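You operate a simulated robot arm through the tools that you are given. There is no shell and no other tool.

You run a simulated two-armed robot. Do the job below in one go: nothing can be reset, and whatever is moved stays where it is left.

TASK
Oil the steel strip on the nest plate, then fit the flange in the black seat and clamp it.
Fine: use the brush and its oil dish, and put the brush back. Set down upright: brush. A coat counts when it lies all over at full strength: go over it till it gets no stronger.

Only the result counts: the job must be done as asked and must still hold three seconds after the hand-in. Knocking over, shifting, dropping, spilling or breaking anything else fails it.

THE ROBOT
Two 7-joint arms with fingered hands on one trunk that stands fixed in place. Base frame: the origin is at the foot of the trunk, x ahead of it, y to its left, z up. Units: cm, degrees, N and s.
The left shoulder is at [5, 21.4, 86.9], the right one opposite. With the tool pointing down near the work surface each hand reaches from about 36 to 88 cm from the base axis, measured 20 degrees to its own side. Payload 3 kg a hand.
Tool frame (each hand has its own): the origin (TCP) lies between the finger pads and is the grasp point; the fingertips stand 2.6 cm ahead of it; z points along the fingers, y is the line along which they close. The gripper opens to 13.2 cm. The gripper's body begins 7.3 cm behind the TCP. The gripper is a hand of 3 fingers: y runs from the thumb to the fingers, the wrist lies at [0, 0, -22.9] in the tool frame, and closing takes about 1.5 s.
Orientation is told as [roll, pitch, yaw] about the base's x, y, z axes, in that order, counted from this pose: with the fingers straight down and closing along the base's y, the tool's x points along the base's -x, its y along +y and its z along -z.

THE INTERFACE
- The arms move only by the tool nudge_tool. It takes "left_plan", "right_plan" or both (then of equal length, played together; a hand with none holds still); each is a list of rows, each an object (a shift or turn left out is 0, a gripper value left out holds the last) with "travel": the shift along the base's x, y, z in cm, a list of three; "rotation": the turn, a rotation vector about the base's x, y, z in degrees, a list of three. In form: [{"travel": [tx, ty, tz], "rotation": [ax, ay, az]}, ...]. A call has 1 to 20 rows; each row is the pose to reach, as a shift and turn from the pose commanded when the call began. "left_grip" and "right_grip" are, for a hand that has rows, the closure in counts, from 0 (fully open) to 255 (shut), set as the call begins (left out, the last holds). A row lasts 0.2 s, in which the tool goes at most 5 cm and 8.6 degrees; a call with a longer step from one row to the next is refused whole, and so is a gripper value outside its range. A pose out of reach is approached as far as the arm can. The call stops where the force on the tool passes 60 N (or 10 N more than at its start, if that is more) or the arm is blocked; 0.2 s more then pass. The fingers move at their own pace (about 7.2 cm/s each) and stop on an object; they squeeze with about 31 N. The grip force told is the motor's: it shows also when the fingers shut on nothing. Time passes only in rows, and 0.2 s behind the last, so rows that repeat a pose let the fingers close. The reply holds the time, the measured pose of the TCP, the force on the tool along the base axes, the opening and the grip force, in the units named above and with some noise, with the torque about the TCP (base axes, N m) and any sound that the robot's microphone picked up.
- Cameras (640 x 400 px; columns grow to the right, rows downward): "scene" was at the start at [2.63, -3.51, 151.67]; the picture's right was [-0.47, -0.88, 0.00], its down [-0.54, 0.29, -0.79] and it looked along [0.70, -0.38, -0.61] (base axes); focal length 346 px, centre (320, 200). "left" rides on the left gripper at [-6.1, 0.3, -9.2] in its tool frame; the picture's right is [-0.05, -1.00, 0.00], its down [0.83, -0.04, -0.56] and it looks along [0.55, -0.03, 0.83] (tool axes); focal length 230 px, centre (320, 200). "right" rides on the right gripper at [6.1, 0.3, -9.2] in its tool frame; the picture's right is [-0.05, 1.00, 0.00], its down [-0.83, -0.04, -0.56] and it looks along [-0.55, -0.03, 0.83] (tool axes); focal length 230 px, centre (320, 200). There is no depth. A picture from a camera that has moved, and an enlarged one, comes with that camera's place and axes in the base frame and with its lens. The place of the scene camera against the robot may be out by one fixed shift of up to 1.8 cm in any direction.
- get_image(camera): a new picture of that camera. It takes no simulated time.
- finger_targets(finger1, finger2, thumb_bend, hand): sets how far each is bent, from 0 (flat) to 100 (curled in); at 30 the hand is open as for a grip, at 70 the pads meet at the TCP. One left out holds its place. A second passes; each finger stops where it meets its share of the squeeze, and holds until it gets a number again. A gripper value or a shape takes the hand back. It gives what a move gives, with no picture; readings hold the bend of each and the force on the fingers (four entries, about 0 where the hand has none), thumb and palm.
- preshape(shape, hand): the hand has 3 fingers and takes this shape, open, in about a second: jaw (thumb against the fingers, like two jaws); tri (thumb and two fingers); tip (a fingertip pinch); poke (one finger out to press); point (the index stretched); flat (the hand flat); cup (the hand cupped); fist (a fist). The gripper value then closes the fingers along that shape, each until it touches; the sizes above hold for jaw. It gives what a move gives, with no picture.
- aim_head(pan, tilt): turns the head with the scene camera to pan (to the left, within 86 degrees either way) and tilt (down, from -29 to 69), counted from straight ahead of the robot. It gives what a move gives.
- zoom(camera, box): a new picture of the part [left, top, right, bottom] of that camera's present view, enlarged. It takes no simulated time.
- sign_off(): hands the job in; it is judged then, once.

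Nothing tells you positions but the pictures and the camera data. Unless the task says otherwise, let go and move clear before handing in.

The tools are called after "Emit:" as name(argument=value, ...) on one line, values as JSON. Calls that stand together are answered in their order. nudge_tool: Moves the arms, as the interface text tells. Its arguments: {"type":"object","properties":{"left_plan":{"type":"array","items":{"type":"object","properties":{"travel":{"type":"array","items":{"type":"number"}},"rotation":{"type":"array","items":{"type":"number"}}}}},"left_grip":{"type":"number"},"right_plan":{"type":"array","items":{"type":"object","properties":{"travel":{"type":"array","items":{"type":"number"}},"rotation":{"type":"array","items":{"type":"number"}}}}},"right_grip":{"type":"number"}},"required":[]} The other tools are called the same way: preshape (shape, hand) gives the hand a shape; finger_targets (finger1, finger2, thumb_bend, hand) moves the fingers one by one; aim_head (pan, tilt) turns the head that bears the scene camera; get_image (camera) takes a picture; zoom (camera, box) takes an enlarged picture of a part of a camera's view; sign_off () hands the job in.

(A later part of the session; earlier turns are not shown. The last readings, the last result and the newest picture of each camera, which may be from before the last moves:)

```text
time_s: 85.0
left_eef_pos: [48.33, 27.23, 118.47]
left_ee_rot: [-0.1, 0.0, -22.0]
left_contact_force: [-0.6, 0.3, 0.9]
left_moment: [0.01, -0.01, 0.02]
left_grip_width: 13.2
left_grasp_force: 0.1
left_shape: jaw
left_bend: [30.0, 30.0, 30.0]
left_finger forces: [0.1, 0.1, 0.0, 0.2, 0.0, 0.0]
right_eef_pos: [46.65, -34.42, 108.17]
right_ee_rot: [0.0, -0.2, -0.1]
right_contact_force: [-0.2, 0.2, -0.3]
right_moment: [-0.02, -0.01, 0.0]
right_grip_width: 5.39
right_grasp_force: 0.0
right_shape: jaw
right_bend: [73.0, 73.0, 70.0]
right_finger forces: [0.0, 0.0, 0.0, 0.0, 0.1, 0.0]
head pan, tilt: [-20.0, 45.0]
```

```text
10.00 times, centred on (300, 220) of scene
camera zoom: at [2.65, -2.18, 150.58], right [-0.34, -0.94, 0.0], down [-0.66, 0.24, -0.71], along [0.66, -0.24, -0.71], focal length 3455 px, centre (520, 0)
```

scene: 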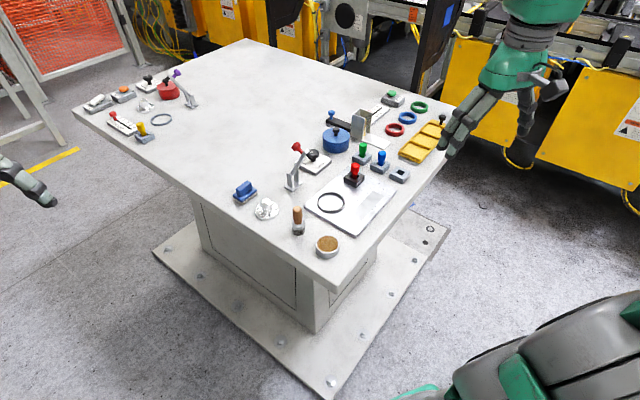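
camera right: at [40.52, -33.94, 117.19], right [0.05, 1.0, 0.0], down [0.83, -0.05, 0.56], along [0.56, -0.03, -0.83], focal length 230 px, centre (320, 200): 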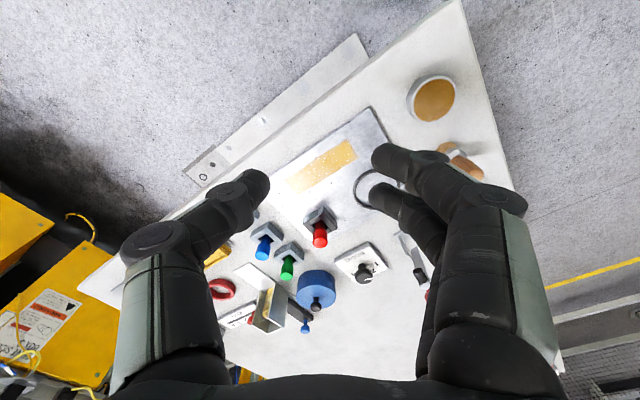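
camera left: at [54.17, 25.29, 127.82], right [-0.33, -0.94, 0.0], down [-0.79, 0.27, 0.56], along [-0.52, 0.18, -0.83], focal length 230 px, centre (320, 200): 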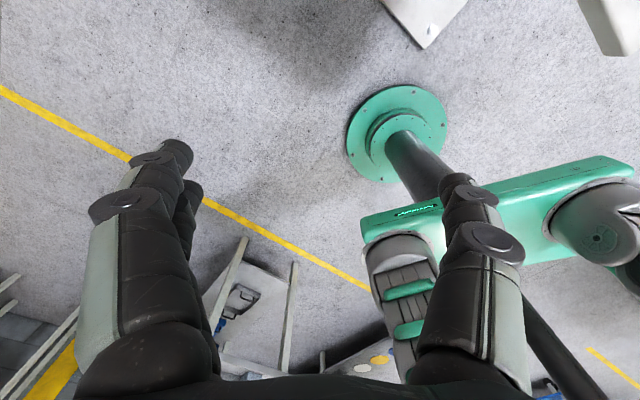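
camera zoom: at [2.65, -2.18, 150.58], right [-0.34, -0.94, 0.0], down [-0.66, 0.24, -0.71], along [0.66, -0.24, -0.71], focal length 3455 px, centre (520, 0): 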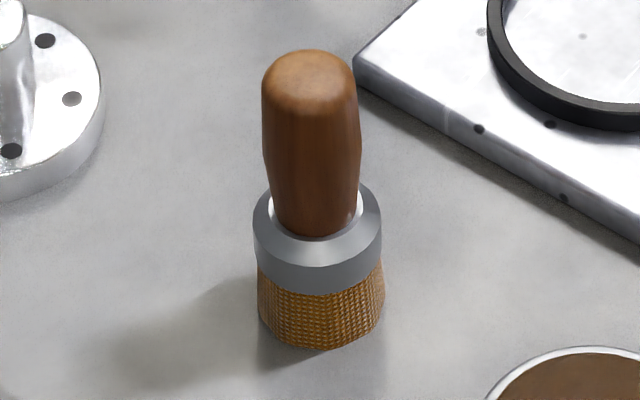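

The brush stands upright and nothing else moved. I take one more look at the strip from straight above to judge the coat's evenness.

Emit:
nudge_tool(right_plan=[{"travel": [2, 0, 0], "rotation": [0, 8.4, 0]}, {"travel": [4, 0, 0], "rotation": [0, 16.8, 0]}, {"travel": [6, 0, 0], "rotation": [0, 25.2, 0]}, {"travel": [8.5, 0, -2], "rotation": [0, 33.5, 0]}, {"travel": [8.5, 0, -2], "rotation": [0, 33.5, 0]}])

Emit:
get_image(camera="right")

Emit:
zoom(camera="right", box=[240, 120, 400, 280])

```text
time_s: 86.2
left_eef_pos: [48.36, 27.18, 118.45]
left_ee_rot: [-0.1, 0.0, -22.1]
left_contact_force: [-0.1, 0.6, 0.1]
left_moment: [0.03, -0.04, 0.0]
left_grip_width: 13.19
left_grasp_force: 0.0
left_shape: jaw
left_bend: [30.0, 30.0, 30.0]
left_finger forces: [0.1, 0.0, 0.1, 0.1, 0.0, 0.1]
right_eef_pos: [50.75, -33.52, 103.3]
right_ee_rot: [-0.1, 33.2, -0.1]
right_contact_force: [0.0, -0.2, -0.4]
right_moment: [0.05, -0.03, -0.02]
right_grip_width: 5.47
right_grasp_force: 0.1
right_shape: jaw
right_bend: [73.0, 73.0, 70.0]
right_finger forces: [0.0, 0.0, 0.1, 0.0, 0.0, 0.1]
right hand out of reach, approached as far as the arm can: row 4, 5
head pan, tilt: [-20.0, 45.0]
```

```text
taken
camera right: at [50.72, -33.19, 114.27], right [0.05, 1.0, -0.03], down [1.0, -0.05, 0.01], along [0.01, -0.03, -1.0], focal length 230 px, centre (320, 200)
```

right: 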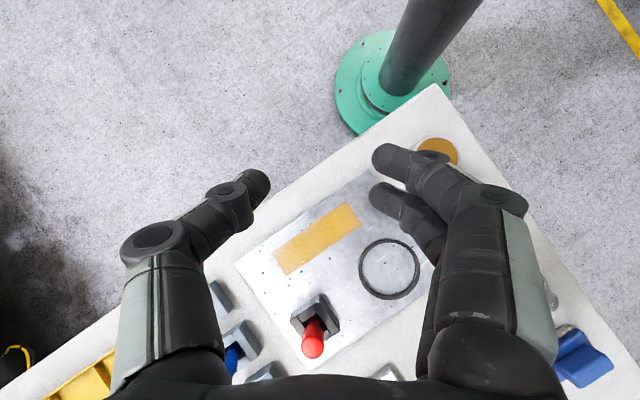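

```text
2.50 times, centred on (320, 200) of right
camera zoom: at [50.72, -33.19, 114.27], right [0.05, 1.0, -0.03], down [1.0, -0.05, 0.01], along [0.01, -0.03, -1.0], focal length 575 px, centre (320, 200)
```

zoom: 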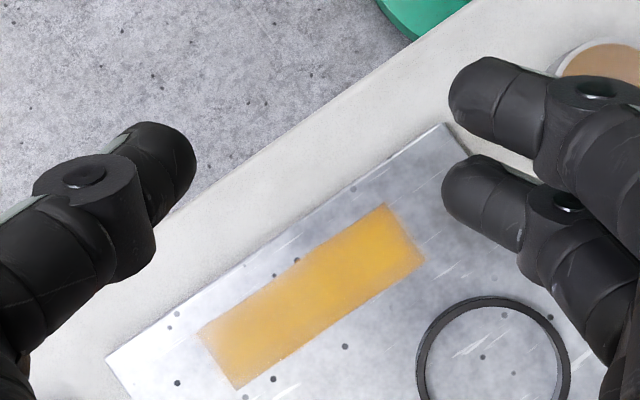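

Emit:
zoom(camera="right", box=[265, 195, 365, 280])

```text
4.71 times, centred on (315, 238) of right
camera zoom: at [50.72, -33.19, 114.27], right [0.05, 1.0, -0.03], down [1.0, -0.05, 0.01], along [0.01, -0.03, -1.0], focal length 1083 px, centre (344, 24)
```

zoom: 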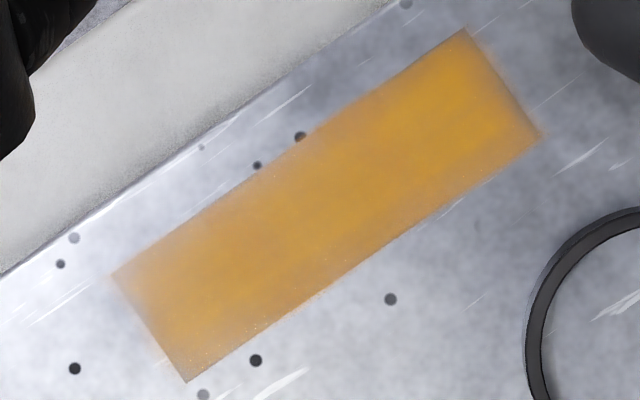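

Seen from above the interior is uniform but the very ends and edges fade slightly, so I'd rather give one more gentle round. I return upright above the brush with the hand fully open.

Emit:
nudge_tool(right_plan=[{"travel": [-0.2, 3.5, 0], "rotation": [0, -6.7, 0]}, {"travel": [-0.4, 7, 0], "rotation": [0, -13.4, 0]}, {"travel": [-0.6, 11, -1], "rotation": [0, -20.1, 0]}, {"travel": [-0.8, 15, -2], "rotation": [0, -26.8, 0]}, {"travel": [-0.8, 18.2, -3], "rotation": [0, -33.3, 0]}, {"travel": [-0.8, 18.2, -5], "rotation": [0, -33.3, 0]}, {"travel": [-0.8, 18.2, -5], "rotation": [0, -33.3, 0]}], right_grip=0)

Emit:
get_image(camera="right")

Emit:
zoom(camera="right", box=[260, 80, 380, 200])

```text
time_s: 87.8
left_eef_pos: [48.37, 27.31, 118.38]
left_ee_rot: [0.0, 0.0, -22.0]
left_contact_force: [-0.9, -0.1, -0.3]
left_moment: [0.01, 0.03, 0.01]
left_grip_width: 13.17
left_grasp_force: 0.1
left_shape: jaw
left_bend: [30.0, 30.0, 30.0]
left_finger forces: [0.0, 0.0, 0.0, 0.0, 0.1, 0.0]
right_eef_pos: [49.97, -15.46, 98.16]
right_ee_rot: [0.0, -0.2, -0.2]
right_contact_force: [1.3, -0.1, 0.4]
right_moment: [0.01, -0.01, -0.01]
right_grip_width: 13.19
right_grasp_force: 0.1
right_shape: jaw
right_bend: [30.0, 30.0, 30.0]
right_finger forces: [0.0, 0.1, 0.1, 0.0, 0.0, 0.0]
head pan, tilt: [-20.0, 45.0]
```

```text
taken
camera right: at [43.86, -15.1, 107.27], right [0.05, 1.0, 0.0], down [0.83, -0.05, 0.56], along [0.56, -0.03, -0.83], focal length 230 px, centre (320, 200)
```

right: 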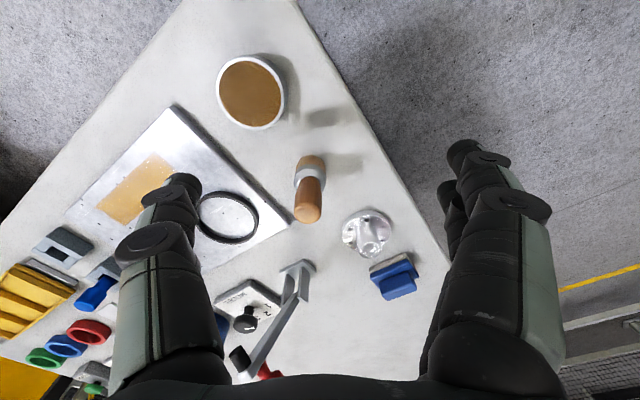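

```text
3.33 times, centred on (320, 140) of right
camera zoom: at [43.86, -15.1, 107.27], right [0.05, 1.0, 0.0], down [0.83, -0.05, 0.56], along [0.56, -0.03, -0.83], focal length 767 px, centre (320, 400)
```

zoom: 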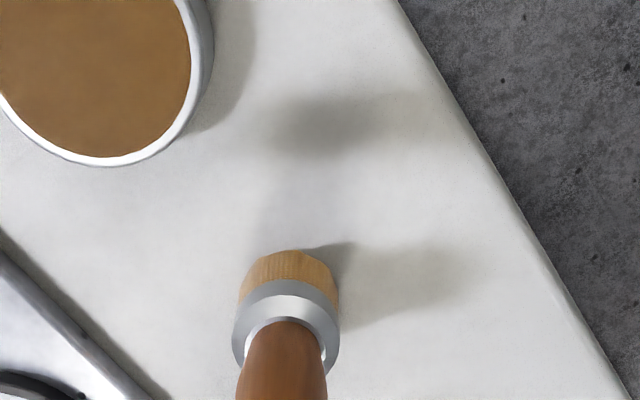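

The brush stands at about (54.2,-16.5). I move over it, descend and grip it again.

Emit:
nudge_tool(right_plan=[{"travel": [2.2, -0.5, 0]}, {"travel": [4.2, -1.04, 0]}, {"travel": [4.2, -1.04, 0]}])

Emit:
get_image(camera="right")

```text
time_s: 88.6
left_eef_pos: [48.33, 27.31, 118.41]
left_ee_rot: [0.0, 0.0, -22.1]
left_contact_force: [-0.4, 0.3, 0.2]
left_moment: [-0.01, 0.01, -0.01]
left_grip_width: 13.21
left_grasp_force: 0.1
left_shape: jaw
left_bend: [30.0, 30.0, 30.0]
left_finger forces: [0.1, 0.0, 0.0, 0.0, 0.0, 0.0]
right_eef_pos: [54.36, -16.33, 98.1]
right_ee_rot: [0.0, -0.1, -0.2]
right_contact_force: [-0.2, -0.4, 0.1]
right_moment: [-0.01, 0.02, 0.0]
right_grip_width: 13.18
right_grasp_force: 0.0
right_shape: jaw
right_bend: [30.0, 30.0, 30.0]
right_finger forces: [0.0, 0.1, 0.0, 0.0, 0.0, 0.1]
head pan, tilt: [-20.0, 45.0]
```

```text
taken
camera right: at [48.04, -16.14, 107.31], right [0.05, 1.0, 0.0], down [0.83, -0.05, 0.56], along [0.56, -0.03, -0.83], focal length 230 px, centre (320, 200)
```

right: 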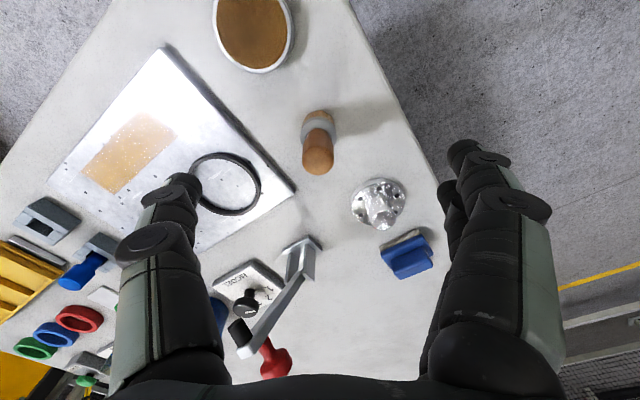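

Emit:
nudge_tool(right_plan=[{"travel": [0.1, -0.2, -2.5]}, {"travel": [0.1, -0.2, -5]}, {"travel": [0.1, -0.2, -7.0]}, {"travel": [0.1, -0.2, -7.0]}])

Emit:
get_image(camera="right")

```text
time_s: 89.6
left_eef_pos: [48.46, 27.37, 118.3]
left_ee_rot: [-0.1, 0.0, -22.1]
left_contact_force: [-0.4, 0.3, 0.2]
left_moment: [0.01, -0.01, 0.01]
left_grip_width: 13.19
left_grasp_force: 0.1
left_shape: jaw
left_bend: [30.0, 30.0, 30.0]
left_finger forces: [0.1, 0.1, 0.1, 0.0, 0.0, 0.0]
right_eef_pos: [54.36, -16.48, 91.03]
right_ee_rot: [-0.1, -0.1, -0.2]
right_contact_force: [-0.4, -1.0, 0.2]
right_moment: [0.03, -0.02, 0.0]
right_grip_width: 13.21
right_grasp_force: 0.1
right_shape: jaw
right_bend: [30.0, 30.0, 30.0]
right_finger forces: [0.1, 0.0, 0.1, 0.0, 0.0, 0.0]
head pan, tilt: [-20.0, 45.0]
```

```text
taken
camera right: at [48.09, -16.21, 100.29], right [0.06, 1.0, 0.0], down [0.83, -0.05, 0.56], along [0.56, -0.03, -0.83], focal length 230 px, centre (320, 200)
```

right: 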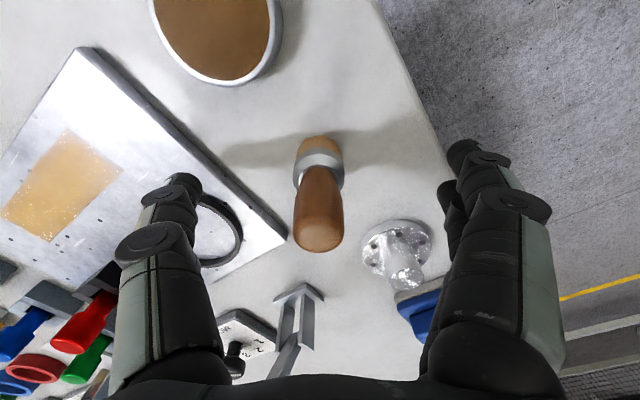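

Emit:
nudge_tool(right_plan=[{"travel": [0, 0, 0]}, {"travel": [0, 0, 0]}, {"travel": [0, 0, 0]}, {"travel": [0, 0, 0]}, {"travel": [0, 0, 0]}, {"travel": [0, 0, 0]}, {"travel": [0, 0, 0]}, {"travel": [0, 0, 0]}, {"travel": [0, 0, 0]}], right_grip=255)

Emit:
nudge_tool(right_plan=[{"travel": [0, 0, 1]}, {"travel": [0, 0, 3]}, {"travel": [0, 0, 5]}, {"travel": [0, 0, 6.5]}, {"travel": [0, 0, 6.5]}])

Emit:
get_image(camera="right")

Emit:
zoom(camera="scene", box=[260, 170, 340, 250])

```text
time_s: 91.6
left_eef_pos: [48.31, 27.33, 118.42]
left_ee_rot: [0.0, 0.1, -22.1]
left_contact_force: [0.5, 0.6, 0.8]
left_moment: [-0.01, -0.01, 0.03]
left_grip_width: 13.2
left_grasp_force: 0.1
left_shape: jaw
left_bend: [30.0, 30.0, 30.0]
left_finger forces: [0.0, 0.0, 0.0, 0.0, 0.0, 0.0]
right_eef_pos: [54.31, -16.41, 91.15]
right_ee_rot: [0.1, -0.1, -0.3]
right_contact_force: [-0.3, 0.1, 9.2]
right_moment: [0.09, -0.01, 0.02]
right_grip_width: 1.75
right_grasp_force: 31.0
right_shape: jaw
right_bend: [72.0, 73.0, 70.0]
right_finger forces: [13.3, 12.7, 0.0, 0.0, 23.3, 0.0]
head pan, tilt: [-20.0, 45.0]
```

```text
time_s: 92.8
left_eef_pos: [48.29, 27.28, 118.35]
left_ee_rot: [-0.1, 0.0, -22.1]
left_contact_force: [0.6, -0.1, 0.2]
left_moment: [-0.03, 0.03, 0.03]
left_grip_width: 13.18
left_grasp_force: 0.0
left_shape: jaw
left_bend: [30.0, 30.0, 30.0]
left_finger forces: [0.0, 0.0, 0.1, 0.1, 0.1, 0.1]
right_eef_pos: [54.28, -16.53, 97.61]
right_ee_rot: [0.0, -0.1, -0.2]
right_contact_force: [-0.1, 0.1, -1.2]
right_moment: [0.01, 0.01, 0.01]
right_grip_width: 1.59
right_grasp_force: 30.9
right_shape: jaw
right_bend: [72.0, 72.0, 71.0]
right_finger forces: [14.2, 13.7, 0.1, 0.1, 23.5, 0.0]
head pan, tilt: [-20.0, 45.0]
```

```text
taken
camera right: at [48.05, -16.34, 106.82], right [0.05, 1.0, 0.0], down [0.83, -0.05, 0.56], along [0.56, -0.03, -0.83], focal length 230 px, centre (320, 200)
```

right: 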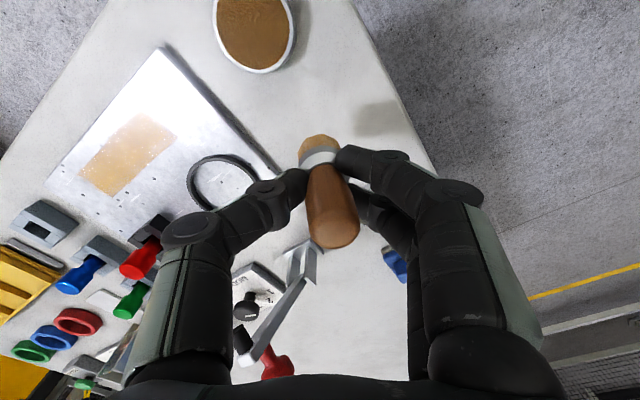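

```text
5.00 times, centred on (300, 210) of scene
camera zoom: at [2.65, -2.18, 150.58], right [-0.34, -0.94, 0.0], down [-0.66, 0.24, -0.71], along [0.66, -0.24, -0.71], focal length 1728 px, centre (420, 150)
```

zoom: 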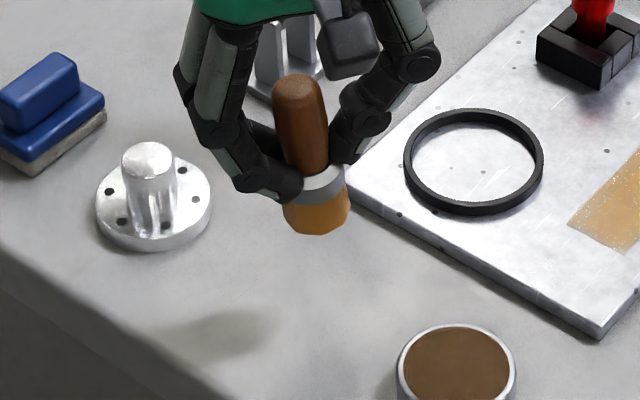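

The brush is held by all fingers again, tilted about 7°. I correct with a 7° roll, go over the dish and dip gently.

Emit:
nudge_tool(right_plan=[{"travel": [-2.5, -1.5, 0], "rotation": [3.5, 0, 0]}, {"travel": [-5, -3, 0], "rotation": [7, 0, 0]}, {"travel": [-7.45, -4.55, 0], "rotation": [7, 0, 0]}, {"travel": [-7.45, -4.55, -1.5], "rotation": [7, 0, 0]}, {"travel": [-7.45, -4.55, -3], "rotation": [7, 0, 0]}, {"travel": [-7.45, -4.55, -3], "rotation": [7, 0, 0]}])

Emit:
zoom(camera="right", box=[260, 90, 380, 190])

Emit:
zoom(camera="scene", box=[310, 205, 360, 260])

```text
time_s: 94.2
left_eef_pos: [48.27, 27.28, 118.31]
left_ee_rot: [0.0, 0.0, -22.1]
left_contact_force: [-0.6, 0.9, -0.8]
left_moment: [-0.03, 0.02, 0.01]
left_grip_width: 13.21
left_grasp_force: 0.1
left_shape: jaw
left_bend: [30.0, 30.0, 30.0]
left_finger forces: [0.0, 0.1, 0.0, 0.0, 0.0, 0.0]
right_eef_pos: [46.78, -21.18, 94.55]
right_ee_rot: [7.0, 0.0, -0.2]
right_contact_force: [0.5, 0.9, -1.9]
right_moment: [0.0, 0.0, 0.0]
right_grip_width: 1.59
right_grasp_force: 31.2
right_shape: jaw
right_bend: [72.0, 72.0, 71.0]
right_finger forces: [14.0, 13.4, 0.0, 0.1, 24.7, 0.0]
head pan, tilt: [-20.0, 45.0]
```

```text
4.00 times, centred on (320, 140) of right
camera zoom: at [40.7, -22.19, 103.62], right [0.06, 0.99, 0.12], down [0.83, -0.11, 0.55], along [0.56, 0.07, -0.83], focal length 920 px, centre (320, 440)
```

zoom: 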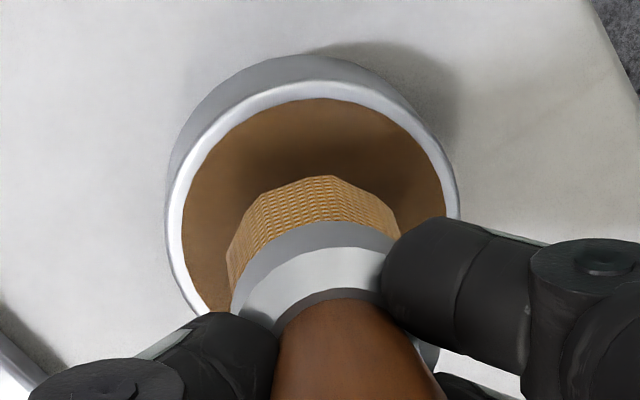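

```text
7.27 times, centred on (335, 232) of scene
camera zoom: at [2.65, -2.18, 150.58], right [-0.34, -0.94, 0.0], down [-0.66, 0.24, -0.71], along [0.66, -0.24, -0.71], focal length 2513 px, centre (211, -36)
```

zoom: 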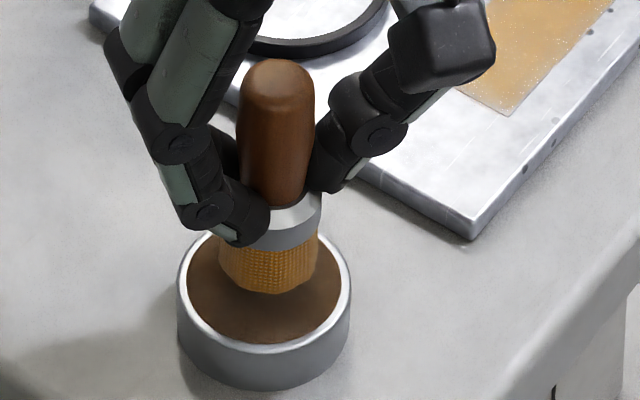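

Emit:
nudge_tool(right_plan=[{"travel": [0, 0, -0.8]}, {"travel": [0, 0, -1.2]}, {"travel": [0, 0, -1.4]}, {"travel": [0, 0, -1.5]}, {"travel": [0, 0, -1.5]}])

```text
time_s: 95.4
left_eef_pos: [48.32, 27.32, 118.44]
left_ee_rot: [-0.1, 0.0, -22.1]
left_contact_force: [0.3, 0.0, -0.6]
left_moment: [-0.02, 0.03, -0.04]
left_grip_width: 13.2
left_grasp_force: 0.1
left_shape: jaw
left_bend: [30.0, 30.0, 30.0]
left_finger forces: [0.1, 0.0, 0.1, 0.0, 0.0, 0.1]
right_eef_pos: [46.82, -21.19, 93.05]
right_ee_rot: [7.0, -0.3, -0.1]
right_contact_force: [-0.8, -3.4, 30.2]
right_moment: [0.24, 0.03, 0.01]
right_grip_width: 1.72
right_grasp_force: 30.6
right_shape: jaw
right_bend: [72.0, 72.0, 72.0]
right_finger forces: [18.8, 17.5, 0.0, 0.1, 37.7, 0.1]
head pan, tilt: [-20.0, 45.0]
```

Loaded again. I lift, go to the strip's near end and hover just above it.

Emit:
nudge_tool(right_plan=[{"travel": [0, 0, 0.2]}, {"travel": [0, 0, 1.5]}, {"travel": [0, 0, 3.5]}, {"travel": [1.5, -2.4, 3.5]}, {"travel": [3, -4.8, 3.5]}, {"travel": [4.5, -7.1, 3.5]}, {"travel": [5.9, -9.4, 3.5]}, {"travel": [5.9, -9.4, 1.5]}, {"travel": [5.9, -9.4, -0.4]}, {"travel": [5.9, -9.4, -0.4]}])

Emit:
zoom(camera="right", box=[220, 60, 420, 280])

Emit:
zoom(camera="scene", box=[330, 170, 400, 240])

```text
time_s: 97.6
left_eef_pos: [48.39, 27.43, 118.45]
left_ee_rot: [0.0, 0.0, -22.1]
left_contact_force: [0.1, 0.0, -0.3]
left_moment: [0.03, -0.03, 0.0]
left_grip_width: 13.2
left_grasp_force: 0.0
left_shape: jaw
left_bend: [30.0, 30.0, 30.0]
left_finger forces: [0.0, 0.0, 0.1, 0.1, 0.0, 0.0]
right_eef_pos: [52.76, -30.67, 92.83]
right_ee_rot: [7.0, -0.1, -0.2]
right_contact_force: [-0.7, 0.8, -1.0]
right_moment: [0.0, 0.0, 0.0]
right_grip_width: 1.62
right_grasp_force: 30.5
right_shape: jaw
right_bend: [71.0, 72.0, 72.0]
right_finger forces: [14.7, 13.8, 0.1, 0.0, 25.6, 0.0]
head pan, tilt: [-20.0, 45.0]
```

```text
1.82 times, centred on (320, 170) of right
camera zoom: at [46.64, -31.54, 101.91], right [0.06, 0.99, 0.12], down [0.83, -0.11, 0.55], along [0.56, 0.07, -0.83], focal length 418 px, centre (320, 254)
```

zoom: 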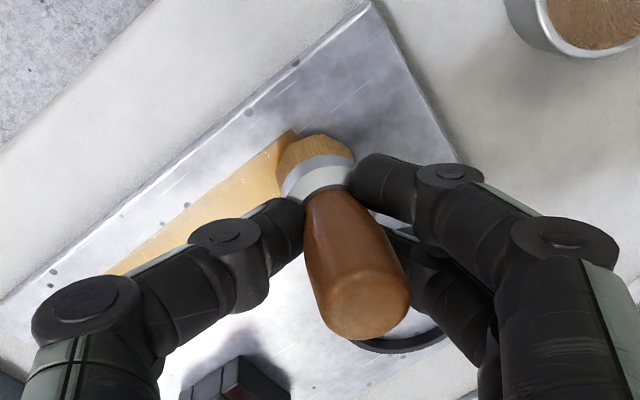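

```text
5.71 times, centred on (365, 205) of scene
camera zoom: at [2.65, -2.18, 150.58], right [-0.34, -0.94, 0.0], down [-0.66, 0.24, -0.71], along [0.66, -0.24, -0.71], focal length 1974 px, centre (63, 171)
```

zoom: 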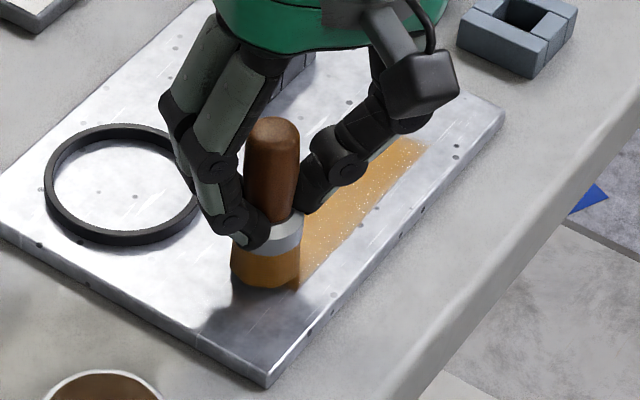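

Emit:
nudge_tool(right_plan=[{"travel": [0, 0, -0.2]}, {"travel": [0, 0, -0.4]}, {"travel": [0, 0, -0.5]}, {"travel": [0, 0, -0.5]}])

```text
time_s: 98.6
left_eef_pos: [48.4, 27.36, 118.47]
left_ee_rot: [0.1, 0.0, -22.1]
left_contact_force: [-0.9, -0.4, -0.5]
left_moment: [0.01, -0.01, -0.03]
left_grip_width: 13.18
left_grasp_force: 0.1
left_shape: jaw
left_bend: [30.0, 30.0, 30.0]
left_finger forces: [0.1, 0.1, 0.0, 0.0, 0.1, 0.1]
right_eef_pos: [52.7, -30.6, 92.33]
right_ee_rot: [7.0, -0.1, -0.1]
right_contact_force: [-1.1, -0.5, 14.1]
right_moment: [0.24, 0.05, 0.0]
right_grip_width: 1.64
right_grasp_force: 31.2
right_shape: jaw
right_bend: [72.0, 72.0, 72.0]
right_finger forces: [15.6, 13.7, 0.0, 0.0, 27.7, 0.0]
head pan, tilt: [-20.0, 45.0]
```

Emit:
nudge_tool(right_plan=[{"travel": [-0.91, -0.24, 0.02]}, {"travel": [-0.16, 0.25, 0.02]}, {"travel": [0.59, 0.74, 0.02]}, {"travel": [0.75, 0.49, 0.02]}, {"travel": [0, 0, 0.02]}, {"travel": [-0.75, -0.49, 0.02]}, {"travel": [-0.37, -1.08, 0.02]}, {"travel": [0.38, -0.59, 0.02]}, {"travel": [1.13, -0.1, 0.02]}, {"travel": [1.51, -0.69, 0.02]}, {"travel": [0.76, -1.18, 0.02]}, {"travel": [0.01, -1.67, 0.02]}, {"travel": [0.39, -2.25, 0.02]}, {"travel": [1.14, -1.76, 0.02]}, {"travel": [1.89, -1.27, 0.02]}, {"travel": [2.27, -1.86, 0.02]}, {"travel": [1.52, -2.35, 0.02]}, {"travel": [0.77, -2.84, 0.02]}, {"travel": [1.15, -3.43, 0.02]}, {"travel": [1.9, -2.94, 0.02]}])

Emit:
nudge_tool(right_plan=[{"travel": [0.75, 0.49, 0]}, {"travel": [1.13, -0.1, 0]}, {"travel": [0.38, -0.59, 0]}, {"travel": [-0.37, -1.08, 0]}, {"travel": [0.01, -1.67, 0]}, {"travel": [0.76, -1.18, 0]}, {"travel": [1.51, -0.69, 0]}, {"travel": [1.89, -1.27, 0]}, {"travel": [1.14, -1.76, 0]}, {"travel": [0.39, -2.25, 0]}, {"travel": [0.77, -2.84, 0]}, {"travel": [1.52, -2.35, 0]}, {"travel": [2.27, -1.86, 0]}, {"travel": [2.65, -2.45, 0]}, {"travel": [1.9, -2.94, 0]}, {"travel": [1.15, -3.43, 0]}, {"travel": [1.53, -4.02, 0]}, {"travel": [2.28, -3.53, 0]}, {"travel": [3.03, -3.04, 0]}, {"travel": [2.28, -3.53, 0]}])

Emit:
zoom(camera="right", box=[220, 0, 480, 280])

```text
time_s: 102.8
left_eef_pos: [48.39, 27.24, 118.48]
left_ee_rot: [0.0, 0.0, -22.1]
left_contact_force: [-0.1, -0.1, 0.2]
left_moment: [-0.02, 0.0, -0.01]
left_grip_width: 13.21
left_grasp_force: 0.1
left_shape: jaw
left_bend: [30.0, 30.0, 30.0]
left_finger forces: [0.1, 0.0, 0.0, 0.0, 0.0, 0.0]
right_eef_pos: [54.58, -33.61, 92.42]
right_ee_rot: [6.9, -0.1, -0.3]
right_contact_force: [-0.6, -1.4, 1.5]
right_moment: [0.04, 0.02, 0.02]
right_grip_width: 1.62
right_grasp_force: 31.2
right_shape: jaw
right_bend: [71.0, 72.0, 72.0]
right_finger forces: [16.1, 14.5, 0.0, 0.0, 30.0, 0.0]
head pan, tilt: [-20.0, 45.0]
```

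```text
time_s: 107.0
left_eef_pos: [48.24, 27.33, 118.53]
left_ee_rot: [0.0, 0.0, -22.2]
left_contact_force: [-0.3, 0.3, 0.7]
left_moment: [0.02, 0.01, 0.0]
left_grip_width: 13.17
left_grasp_force: 0.2
left_shape: jaw
left_bend: [30.0, 30.0, 30.0]
left_finger forces: [0.0, 0.1, 0.1, 0.1, 0.0, 0.0]
right_eef_pos: [56.94, -37.05, 92.31]
right_ee_rot: [7.1, -0.1, -0.2]
right_contact_force: [1.4, 1.8, 7.1]
right_moment: [0.26, -0.05, -0.01]
right_grip_width: 1.62
right_grasp_force: 31.3
right_shape: jaw
right_bend: [71.0, 72.0, 72.0]
right_finger forces: [16.9, 16.3, 0.0, 0.1, 29.4, 0.0]
head pan, tilt: [-20.0, 45.0]
```

```text
1.43 times, centred on (350, 140) of right
camera zoom: at [50.79, -37.9, 101.39], right [0.05, 0.99, 0.12], down [0.83, -0.11, 0.55], along [0.56, 0.07, -0.83], focal length 329 px, centre (277, 286)
```

zoom: 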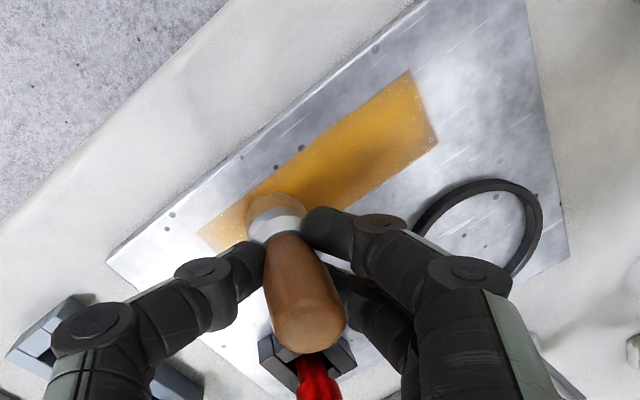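

Emit:
nudge_tool(right_plan=[{"travel": [-0.75, -0.49, 0]}, {"travel": [-0.37, -1.08, 0]}, {"travel": [0.38, -0.59, 0]}, {"travel": [1.13, -0.1, 0]}, {"travel": [1.51, -0.69, 0]}, {"travel": [0.76, -1.18, 0]}, {"travel": [0.01, -1.67, 0]}, {"travel": [0.39, -2.25, 0]}, {"travel": [1.14, -1.76, 0]}, {"travel": [1.89, -1.27, 0]}, {"travel": [2.27, -1.86, 0]}, {"travel": [1.52, -2.35, 0]}, {"travel": [0.77, -2.84, 0]}, {"travel": [0.98, -3.18, 0]}, {"travel": [1.73, -2.69, 0]}, {"travel": [2.48, -2.2, 0]}, {"travel": [1.73, -2.69, 0]}, {"travel": [0.98, -3.18, 0]}, {"travel": [0.77, -2.84, 0]}, {"travel": [1.52, -2.35, 0]}])

Emit:
zoom(camera="right", box=[220, 0, 480, 280])

Emit:
zoom(camera="scene", box=[345, 180, 405, 228])

```text
time_s: 111.2
left_eef_pos: [48.28, 27.05, 118.34]
left_ee_rot: [0.0, 0.0, -22.2]
left_contact_force: [-0.6, 0.3, 0.2]
left_moment: [0.01, 0.0, 0.04]
left_grip_width: 13.19
left_grasp_force: 0.1
left_shape: jaw
left_bend: [30.0, 30.0, 30.0]
left_finger forces: [0.0, 0.1, 0.0, 0.0, 0.0, 0.0]
right_eef_pos: [58.48, -39.42, 92.35]
right_ee_rot: [7.0, -0.1, -0.2]
right_contact_force: [0.1, -0.4, 0.3]
right_moment: [-0.03, -0.01, -0.04]
right_grip_width: 1.6
right_grasp_force: 31.0
right_shape: jaw
right_bend: [71.0, 72.0, 72.0]
right_finger forces: [15.8, 14.7, 0.0, 0.0, 28.9, 0.1]
head pan, tilt: [-20.0, 45.0]
```

```text
1.43 times, centred on (350, 140) of right
camera zoom: at [52.29, -40.31, 101.46], right [0.06, 0.99, 0.12], down [0.83, -0.11, 0.55], along [0.56, 0.07, -0.83], focal length 329 px, centre (277, 286)
```

zoom: 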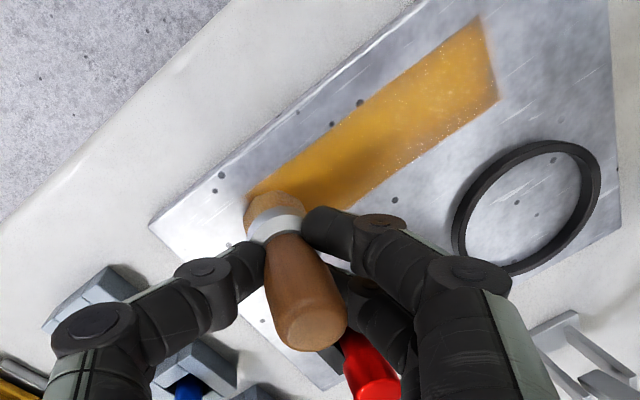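

```text
8.33 times, centred on (375, 204) of scene
camera zoom: at [2.65, -2.18, 150.58], right [-0.34, -0.94, 0.0], down [-0.66, 0.24, -0.71], along [0.66, -0.24, -0.71], focal length 2879 px, centre (-138, 167)
```

zoom: 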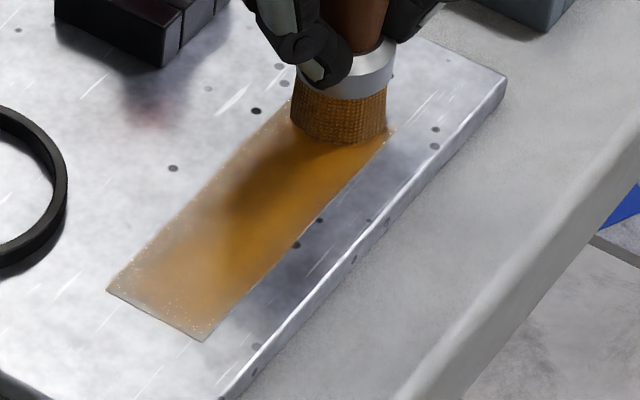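

Emit:
nudge_tool(right_plan=[{"travel": [-0.75, -0.49, -0.07]}, {"travel": [-0.53, -0.83, -0.07]}, {"travel": [0.22, -0.34, -0.07]}, {"travel": [0.97, 0.15, -0.07]}, {"travel": [0.32, 1.16, -0.06]}, {"travel": [-0.33, 2.17, -0.06]}, {"travel": [-0.98, 3.18, -0.06]}, {"travel": [-1.63, 4.19, -0.06]}, {"travel": [-2.28, 5.2, -0.06]}, {"travel": [-2.93, 6.21, -0.06]}, {"travel": [-3.58, 7.22, -0.06]}, {"travel": [-4.23, 8.23, -0.06]}, {"travel": [-4.88, 9.24, -0.06]}, {"travel": [-5.63, 8.75, -0.06]}, {"travel": [-6.39, 8.26, -0.06]}, {"travel": [-6.39, 8.26, -0.06]}])

Emit:
nudge_tool(right_plan=[{"travel": [0.65, -1.01, 0]}, {"travel": [1.3, -2.02, 0]}, {"travel": [1.95, -3.03, 0]}, {"travel": [2.6, -4.04, 0]}, {"travel": [3.25, -5.05, 0]}, {"travel": [3.9, -6.06, 0]}, {"travel": [4.55, -7.07, 0]}, {"travel": [5.2, -8.08, 0]}, {"travel": [5.85, -9.09, 0]}, {"travel": [6.6, -8.6, 0]}, {"travel": [6.6, -8.6, 0]}])

Emit:
zoom(camera="right", box=[220, 0, 480, 280])

```text
time_s: 114.6
left_eef_pos: [48.37, 27.26, 118.32]
left_ee_rot: [0.0, 0.0, -22.0]
left_contact_force: [-0.4, -0.3, 0.3]
left_moment: [0.03, 0.03, 0.0]
left_grip_width: 13.18
left_grasp_force: 0.0
left_shape: jaw
left_bend: [30.0, 30.0, 30.0]
left_finger forces: [0.1, 0.0, 0.0, 0.1, 0.0, 0.0]
right_eef_pos: [52.07, -31.17, 92.37]
right_ee_rot: [6.9, 0.0, -0.1]
right_contact_force: [0.1, 0.3, -1.0]
right_moment: [-0.02, 0.01, 0.0]
right_grip_width: 1.64
right_grasp_force: 31.0
right_shape: jaw
right_bend: [71.0, 72.0, 72.0]
right_finger forces: [16.0, 14.5, 0.0, 0.0, 29.2, 0.1]
head pan, tilt: [-20.0, 45.0]
```

```text
time_s: 117.0
left_eef_pos: [48.26, 27.23, 118.46]
left_ee_rot: [0.0, 0.0, -22.1]
left_contact_force: [-0.6, 0.9, -0.8]
left_moment: [0.02, -0.01, 0.0]
left_grip_width: 13.19
left_grasp_force: 0.1
left_shape: jaw
left_bend: [30.0, 30.0, 30.0]
left_finger forces: [0.1, 0.1, 0.1, 0.0, 0.0, 0.1]
right_eef_pos: [58.65, -39.78, 92.25]
right_ee_rot: [7.0, -0.1, -0.1]
right_contact_force: [-3.3, -3.6, 11.0]
right_moment: [0.11, 0.07, 0.06]
right_grip_width: 1.64
right_grasp_force: 31.1
right_shape: jaw
right_bend: [72.0, 72.0, 72.0]
right_finger forces: [17.4, 14.0, 0.0, 0.0, 32.1, 0.0]
head pan, tilt: [-20.0, 45.0]
```

```text
1.43 times, centred on (350, 140) of right
camera zoom: at [52.5, -40.58, 101.38], right [0.06, 0.99, 0.12], down [0.83, -0.11, 0.55], along [0.56, 0.07, -0.83], focal length 329 px, centre (277, 286)
```

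zoom: 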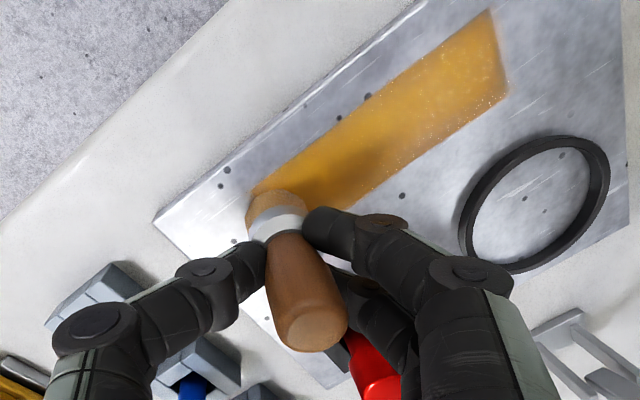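

Emit:
nudge_tool(right_plan=[{"travel": [-0.65, 1.01, 0]}, {"travel": [-1.3, 2.02, -0.02]}, {"travel": [-1.95, 3.03, -0.03]}, {"travel": [-2.6, 4.04, -0.05]}, {"travel": [-3.25, 5.05, -0.07]}, {"travel": [-3.9, 6.06, -0.08]}, {"travel": [-4.55, 7.07, -0.09]}, {"travel": [-5.2, 8.08, -0.1]}, {"travel": [-5.85, 9.09, -0.1]}, {"travel": [-5.1, 9.58, -0.1]}, {"travel": [-5.85, 9.09, -0.1]}, {"travel": [-6.6, 8.6, -0.1]}, {"travel": [-6.93, 9.1, -0.1]}, {"travel": [-6.18, 9.6, -0.1]}, {"travel": [-5.43, 10.1, -0.1]}, {"travel": [-5.1, 9.58, -0.1]}, {"travel": [-5.85, 9.09, -0.1]}, {"travel": [-6.6, 8.6, -0.1]}, {"travel": [-5.85, 9.09, -0.1]}])

```text
time_s: 121.0
left_eef_pos: [48.42, 27.31, 118.55]
left_ee_rot: [0.0, 0.0, -22.2]
left_contact_force: [-0.1, -0.3, 0.7]
left_moment: [-0.01, -0.01, 0.01]
left_grip_width: 13.22
left_grasp_force: 0.0
left_shape: jaw
left_bend: [30.0, 30.0, 30.0]
left_finger forces: [0.0, 0.0, 0.0, 0.0, 0.0, 0.0]
right_eef_pos: [52.7, -30.82, 92.13]
right_ee_rot: [7.0, -0.1, -0.3]
right_contact_force: [-11.8, -4.0, 33.1]
right_moment: [0.22, 0.27, 0.11]
right_grip_width: 1.85
right_grasp_force: 31.0
right_shape: jaw
right_bend: [72.0, 73.0, 72.0]
right_finger forces: [25.5, 17.0, 0.0, 0.0, 40.3, 0.1]
head pan, tilt: [-20.0, 45.0]
```

The near end now had good contact too. I lift off and check the coat and the brush.

Emit:
nudge_tool(right_plan=[{"travel": [0, 0, 0.3]}, {"travel": [0, 0, 2]}, {"travel": [0, 0, 5]}, {"travel": [-2, 3.5, 5.5]}, {"travel": [-4, 7, 5.5]}, {"travel": [-5.9, 9.3, 5.5]}, {"travel": [-5.9, 9.3, 5.5]}])

Emit:
zoom(camera="right", box=[240, 80, 400, 280])

Emit:
zoom(camera="scene", box=[300, 180, 370, 260])

Emit:
zoom(camera="scene", box=[355, 185, 405, 225])

```text
time_s: 122.6
left_eef_pos: [48.43, 27.36, 118.5]
left_ee_rot: [0.1, 0.0, -22.1]
left_contact_force: [-0.3, 0.7, -0.2]
left_moment: [0.0, -0.02, 0.0]
left_grip_width: 13.19
left_grasp_force: 0.1
left_shape: jaw
left_bend: [30.0, 30.0, 30.0]
left_finger forces: [0.0, 0.1, 0.0, 0.1, 0.0, 0.0]
right_eef_pos: [46.68, -21.52, 97.38]
right_ee_rot: [7.0, -0.1, -0.3]
right_contact_force: [0.2, 0.4, -0.5]
right_moment: [-0.01, -0.01, 0.02]
right_grip_width: 1.6
right_grasp_force: 31.8
right_shape: jaw
right_bend: [72.0, 72.0, 72.0]
right_finger forces: [15.4, 14.2, 0.0, 0.1, 27.9, 0.1]
head pan, tilt: [-20.0, 45.0]
```

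```text
2.00 times, centred on (320, 180) of right
camera zoom: at [40.57, -22.35, 106.53], right [0.06, 0.99, 0.12], down [0.83, -0.11, 0.55], along [0.56, 0.07, -0.83], focal length 460 px, centre (320, 240)
```

zoom: 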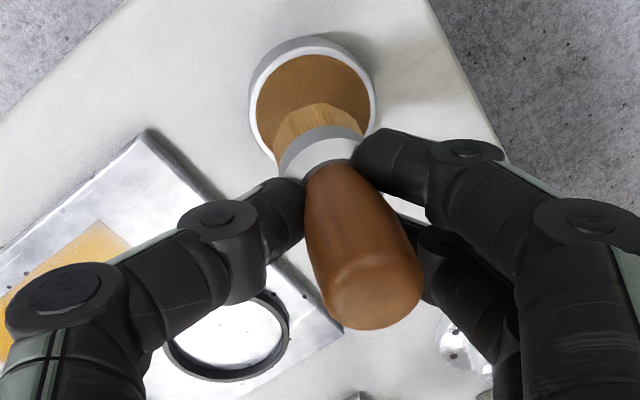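

```text
5.00 times, centred on (335, 220) of scene
camera zoom: at [2.65, -2.18, 150.58], right [-0.34, -0.94, 0.0], down [-0.66, 0.24, -0.71], along [0.66, -0.24, -0.71], focal length 1728 px, centre (245, 100)
```

zoom: 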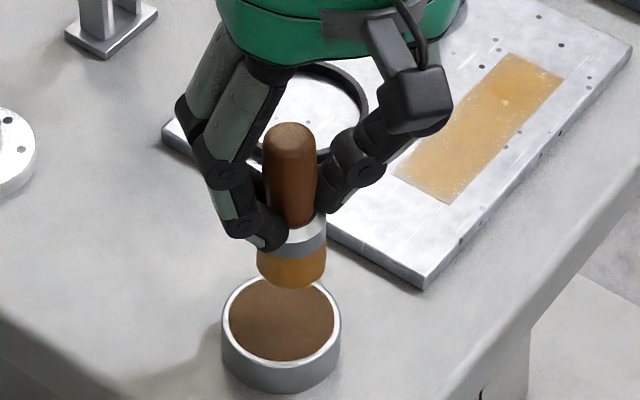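

```text
10.00 times, centred on (380, 205) of scene
camera zoom: at [2.65, -2.18, 150.58], right [-0.34, -0.94, 0.0], down [-0.66, 0.24, -0.71], along [0.66, -0.24, -0.71], focal length 3455 px, centre (-280, 150)
```

zoom: 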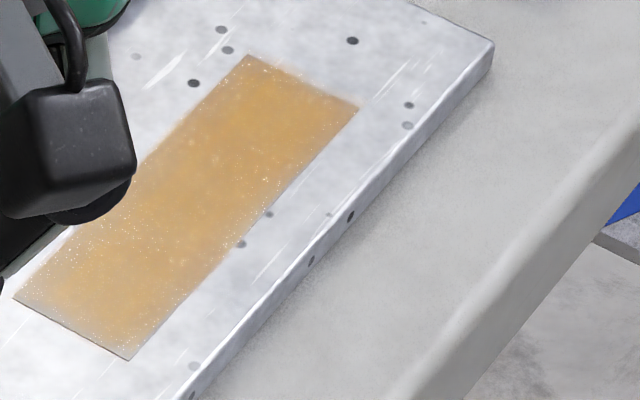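

The coat looks identical to the previous round, so it is at full strength. I carry the brush back to its place.

Emit:
nudge_tool(right_plan=[{"travel": [2.4, 1.5, 0], "rotation": [0, -3, 0]}, {"travel": [4.8, 3, 0], "rotation": [0, -3, 0]}, {"travel": [7.25, 4.35, 0], "rotation": [0, -3, 0]}, {"travel": [7.25, 4.35, -2], "rotation": [0, -3, 0]}, {"travel": [7.25, 4.35, -4], "rotation": [0, -3, 0]}, {"travel": [7.25, 4.35, -5.2], "rotation": [0, -3, 0]}, {"travel": [7.25, 4.35, -5.2], "rotation": [0, -3, 0]}])

Emit:
zoom(camera="scene", box=[250, 170, 350, 260])

Emit:
zoom(camera="right", box=[240, 80, 400, 280])

```text
time_s: 124.2
left_eef_pos: [48.39, 27.38, 118.43]
left_ee_rot: [-0.1, 0.0, -22.1]
left_contact_force: [-0.4, 0.5, -0.9]
left_moment: [-0.01, 0.02, -0.01]
left_grip_width: 13.2
left_grasp_force: 0.0
left_shape: jaw
left_bend: [30.0, 30.0, 30.0]
left_finger forces: [0.0, 0.0, 0.0, 0.0, 0.0, 0.0]
right_eef_pos: [54.19, -17.04, 92.34]
right_ee_rot: [7.1, -3.1, -0.2]
right_contact_force: [0.2, -0.5, -1.3]
right_moment: [0.0, -0.03, -0.01]
right_grip_width: 1.6
right_grasp_force: 30.8
right_shape: jaw
right_bend: [72.0, 72.0, 72.0]
right_finger forces: [15.3, 14.1, 0.0, 0.1, 27.6, 0.0]
head pan, tilt: [-20.0, 45.0]
```

```text
4.44 times, centred on (300, 215) of scene
camera zoom: at [2.65, -2.18, 150.58], right [-0.34, -0.94, 0.0], down [-0.66, 0.24, -0.71], along [0.66, -0.24, -0.71], focal length 1536 px, centre (409, 133)
```

zoom: 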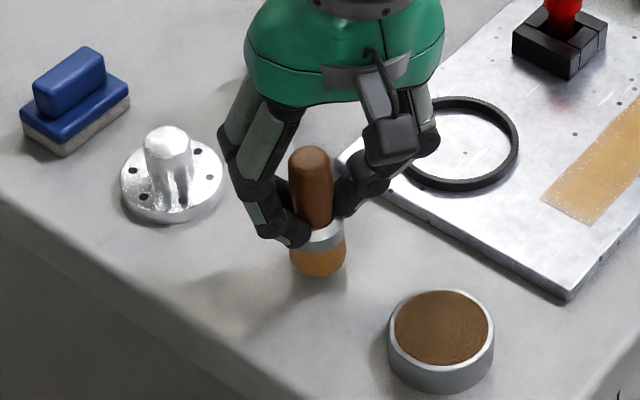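

```text
2.00 times, centred on (320, 180) of right
camera zoom: at [47.56, -17.9, 101.15], right [0.05, 0.99, 0.13], down [0.8, -0.11, 0.59], along [0.6, 0.07, -0.8], focal length 460 px, centre (320, 240)
```

zoom: 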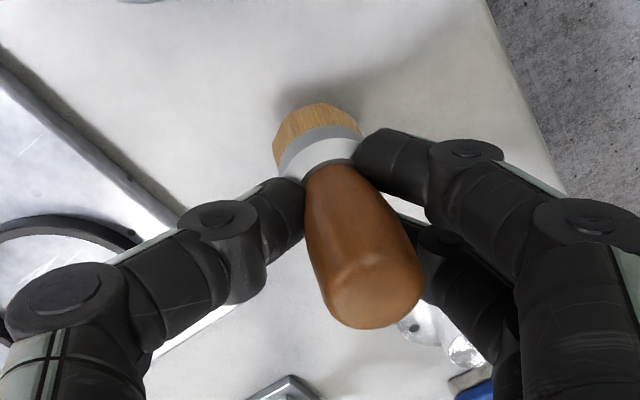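

Emit:
nudge_tool(right_plan=[{"travel": [0, 0, -0.4]}, {"travel": [0, 0, -0.7]}, {"travel": [0, 0, -0.9]}, {"travel": [0, 0, -0.9]}])

```text
time_s: 125.2
left_eef_pos: [48.33, 27.28, 118.42]
left_ee_rot: [0.0, -0.1, -22.0]
left_contact_force: [0.4, -0.1, 0.3]
left_moment: [0.04, -0.01, 0.0]
left_grip_width: 13.2
left_grasp_force: 0.0
left_shape: jaw
left_bend: [30.0, 30.0, 30.0]
left_finger forces: [0.1, 0.0, 0.0, 0.0, 0.0, 0.0]
right_eef_pos: [54.11, -17.02, 91.44]
right_ee_rot: [7.1, -3.1, -0.3]
right_contact_force: [-0.8, -0.6, -1.1]
right_moment: [-0.02, 0.02, 0.01]
right_grip_width: 1.6
right_grasp_force: 31.2
right_shape: jaw
right_bend: [72.0, 72.0, 72.0]
right_finger forces: [15.3, 14.1, 0.0, 0.1, 27.7, 0.0]
head pan, tilt: [-20.0, 45.0]
```

Emit:
nudge_tool(right_plan=[{"travel": [0, 0, -0.1]}, {"travel": [0, 0, -0.2]}, {"travel": [0, 0, -0.2]}])

```text
time_s: 126.0
left_eef_pos: [48.33, 27.17, 118.45]
left_ee_rot: [0.0, -0.1, -22.1]
left_contact_force: [0.1, 0.2, 0.3]
left_moment: [0.03, -0.03, -0.02]
left_grip_width: 13.21
left_grasp_force: 0.0
left_shape: jaw
left_bend: [30.0, 30.0, 30.0]
left_finger forces: [0.1, 0.0, 0.1, 0.1, 0.0, 0.1]
right_eef_pos: [54.21, -17.07, 91.41]
right_ee_rot: [7.1, -3.2, -0.2]
right_contact_force: [1.3, -1.3, 11.3]
right_moment: [0.11, 0.06, -0.04]
right_grip_width: 1.61
right_grasp_force: 30.6
right_shape: jaw
right_bend: [72.0, 72.0, 72.0]
right_finger forces: [16.2, 14.4, 0.0, 0.0, 30.1, 0.1]
head pan, tilt: [-20.0, 45.0]
```

Light contact (11 N) with the table. I open the hand partway to release the brush.

Emit:
nudge_tool(right_plan=[{"travel": [0, 0, 0]}, {"travel": [0, 0, 0]}, {"travel": [0, 0, 0]}, {"travel": [0, 0, 0]}, {"travel": [0, 0, 0]}], right_grip=140)

Emit:
zoom(camera="scene", box=[250, 170, 350, 260])

Emit:
get_image(camera="right")

```text
time_s: 127.2
left_eef_pos: [48.29, 27.21, 118.45]
left_ee_rot: [0.0, 0.0, -22.1]
left_contact_force: [0.0, 0.7, 0.7]
left_moment: [0.0, 0.01, 0.0]
left_grip_width: 13.2
left_grasp_force: 0.0
left_shape: jaw
left_bend: [30.0, 30.0, 30.0]
left_finger forces: [0.1, 0.1, 0.1, 0.1, 0.0, 0.1]
right_eef_pos: [54.27, -17.11, 91.26]
right_ee_rot: [7.1, -3.1, -0.2]
right_contact_force: [-0.1, -0.8, 0.1]
right_moment: [-0.02, 0.01, -0.02]
right_grip_width: 5.91
right_grasp_force: 0.1
right_shape: jaw
right_bend: [73.0, 73.0, 70.0]
right_finger forces: [0.0, 0.1, 0.0, 0.0, 0.0, 0.0]
head pan, tilt: [-20.0, 45.0]
```

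```text
4.44 times, centred on (300, 215) of scene
camera zoom: at [2.65, -2.18, 150.58], right [-0.34, -0.94, 0.0], down [-0.66, 0.24, -0.71], along [0.66, -0.24, -0.71], focal length 1536 px, centre (409, 133)
```

zoom: 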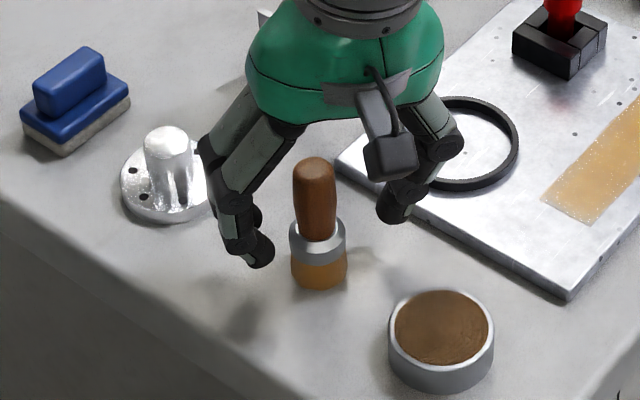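

```text
taken
camera right: at [47.57, -17.89, 100.08], right [0.05, 0.99, 0.13], down [0.8, -0.11, 0.59], along [0.6, 0.07, -0.8], focal length 230 px, centre (320, 200)
```

right: 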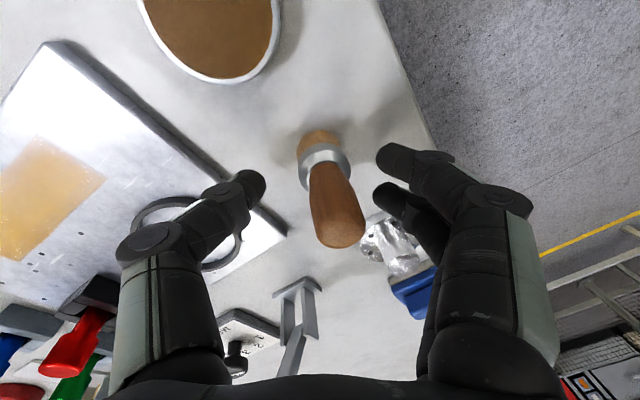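

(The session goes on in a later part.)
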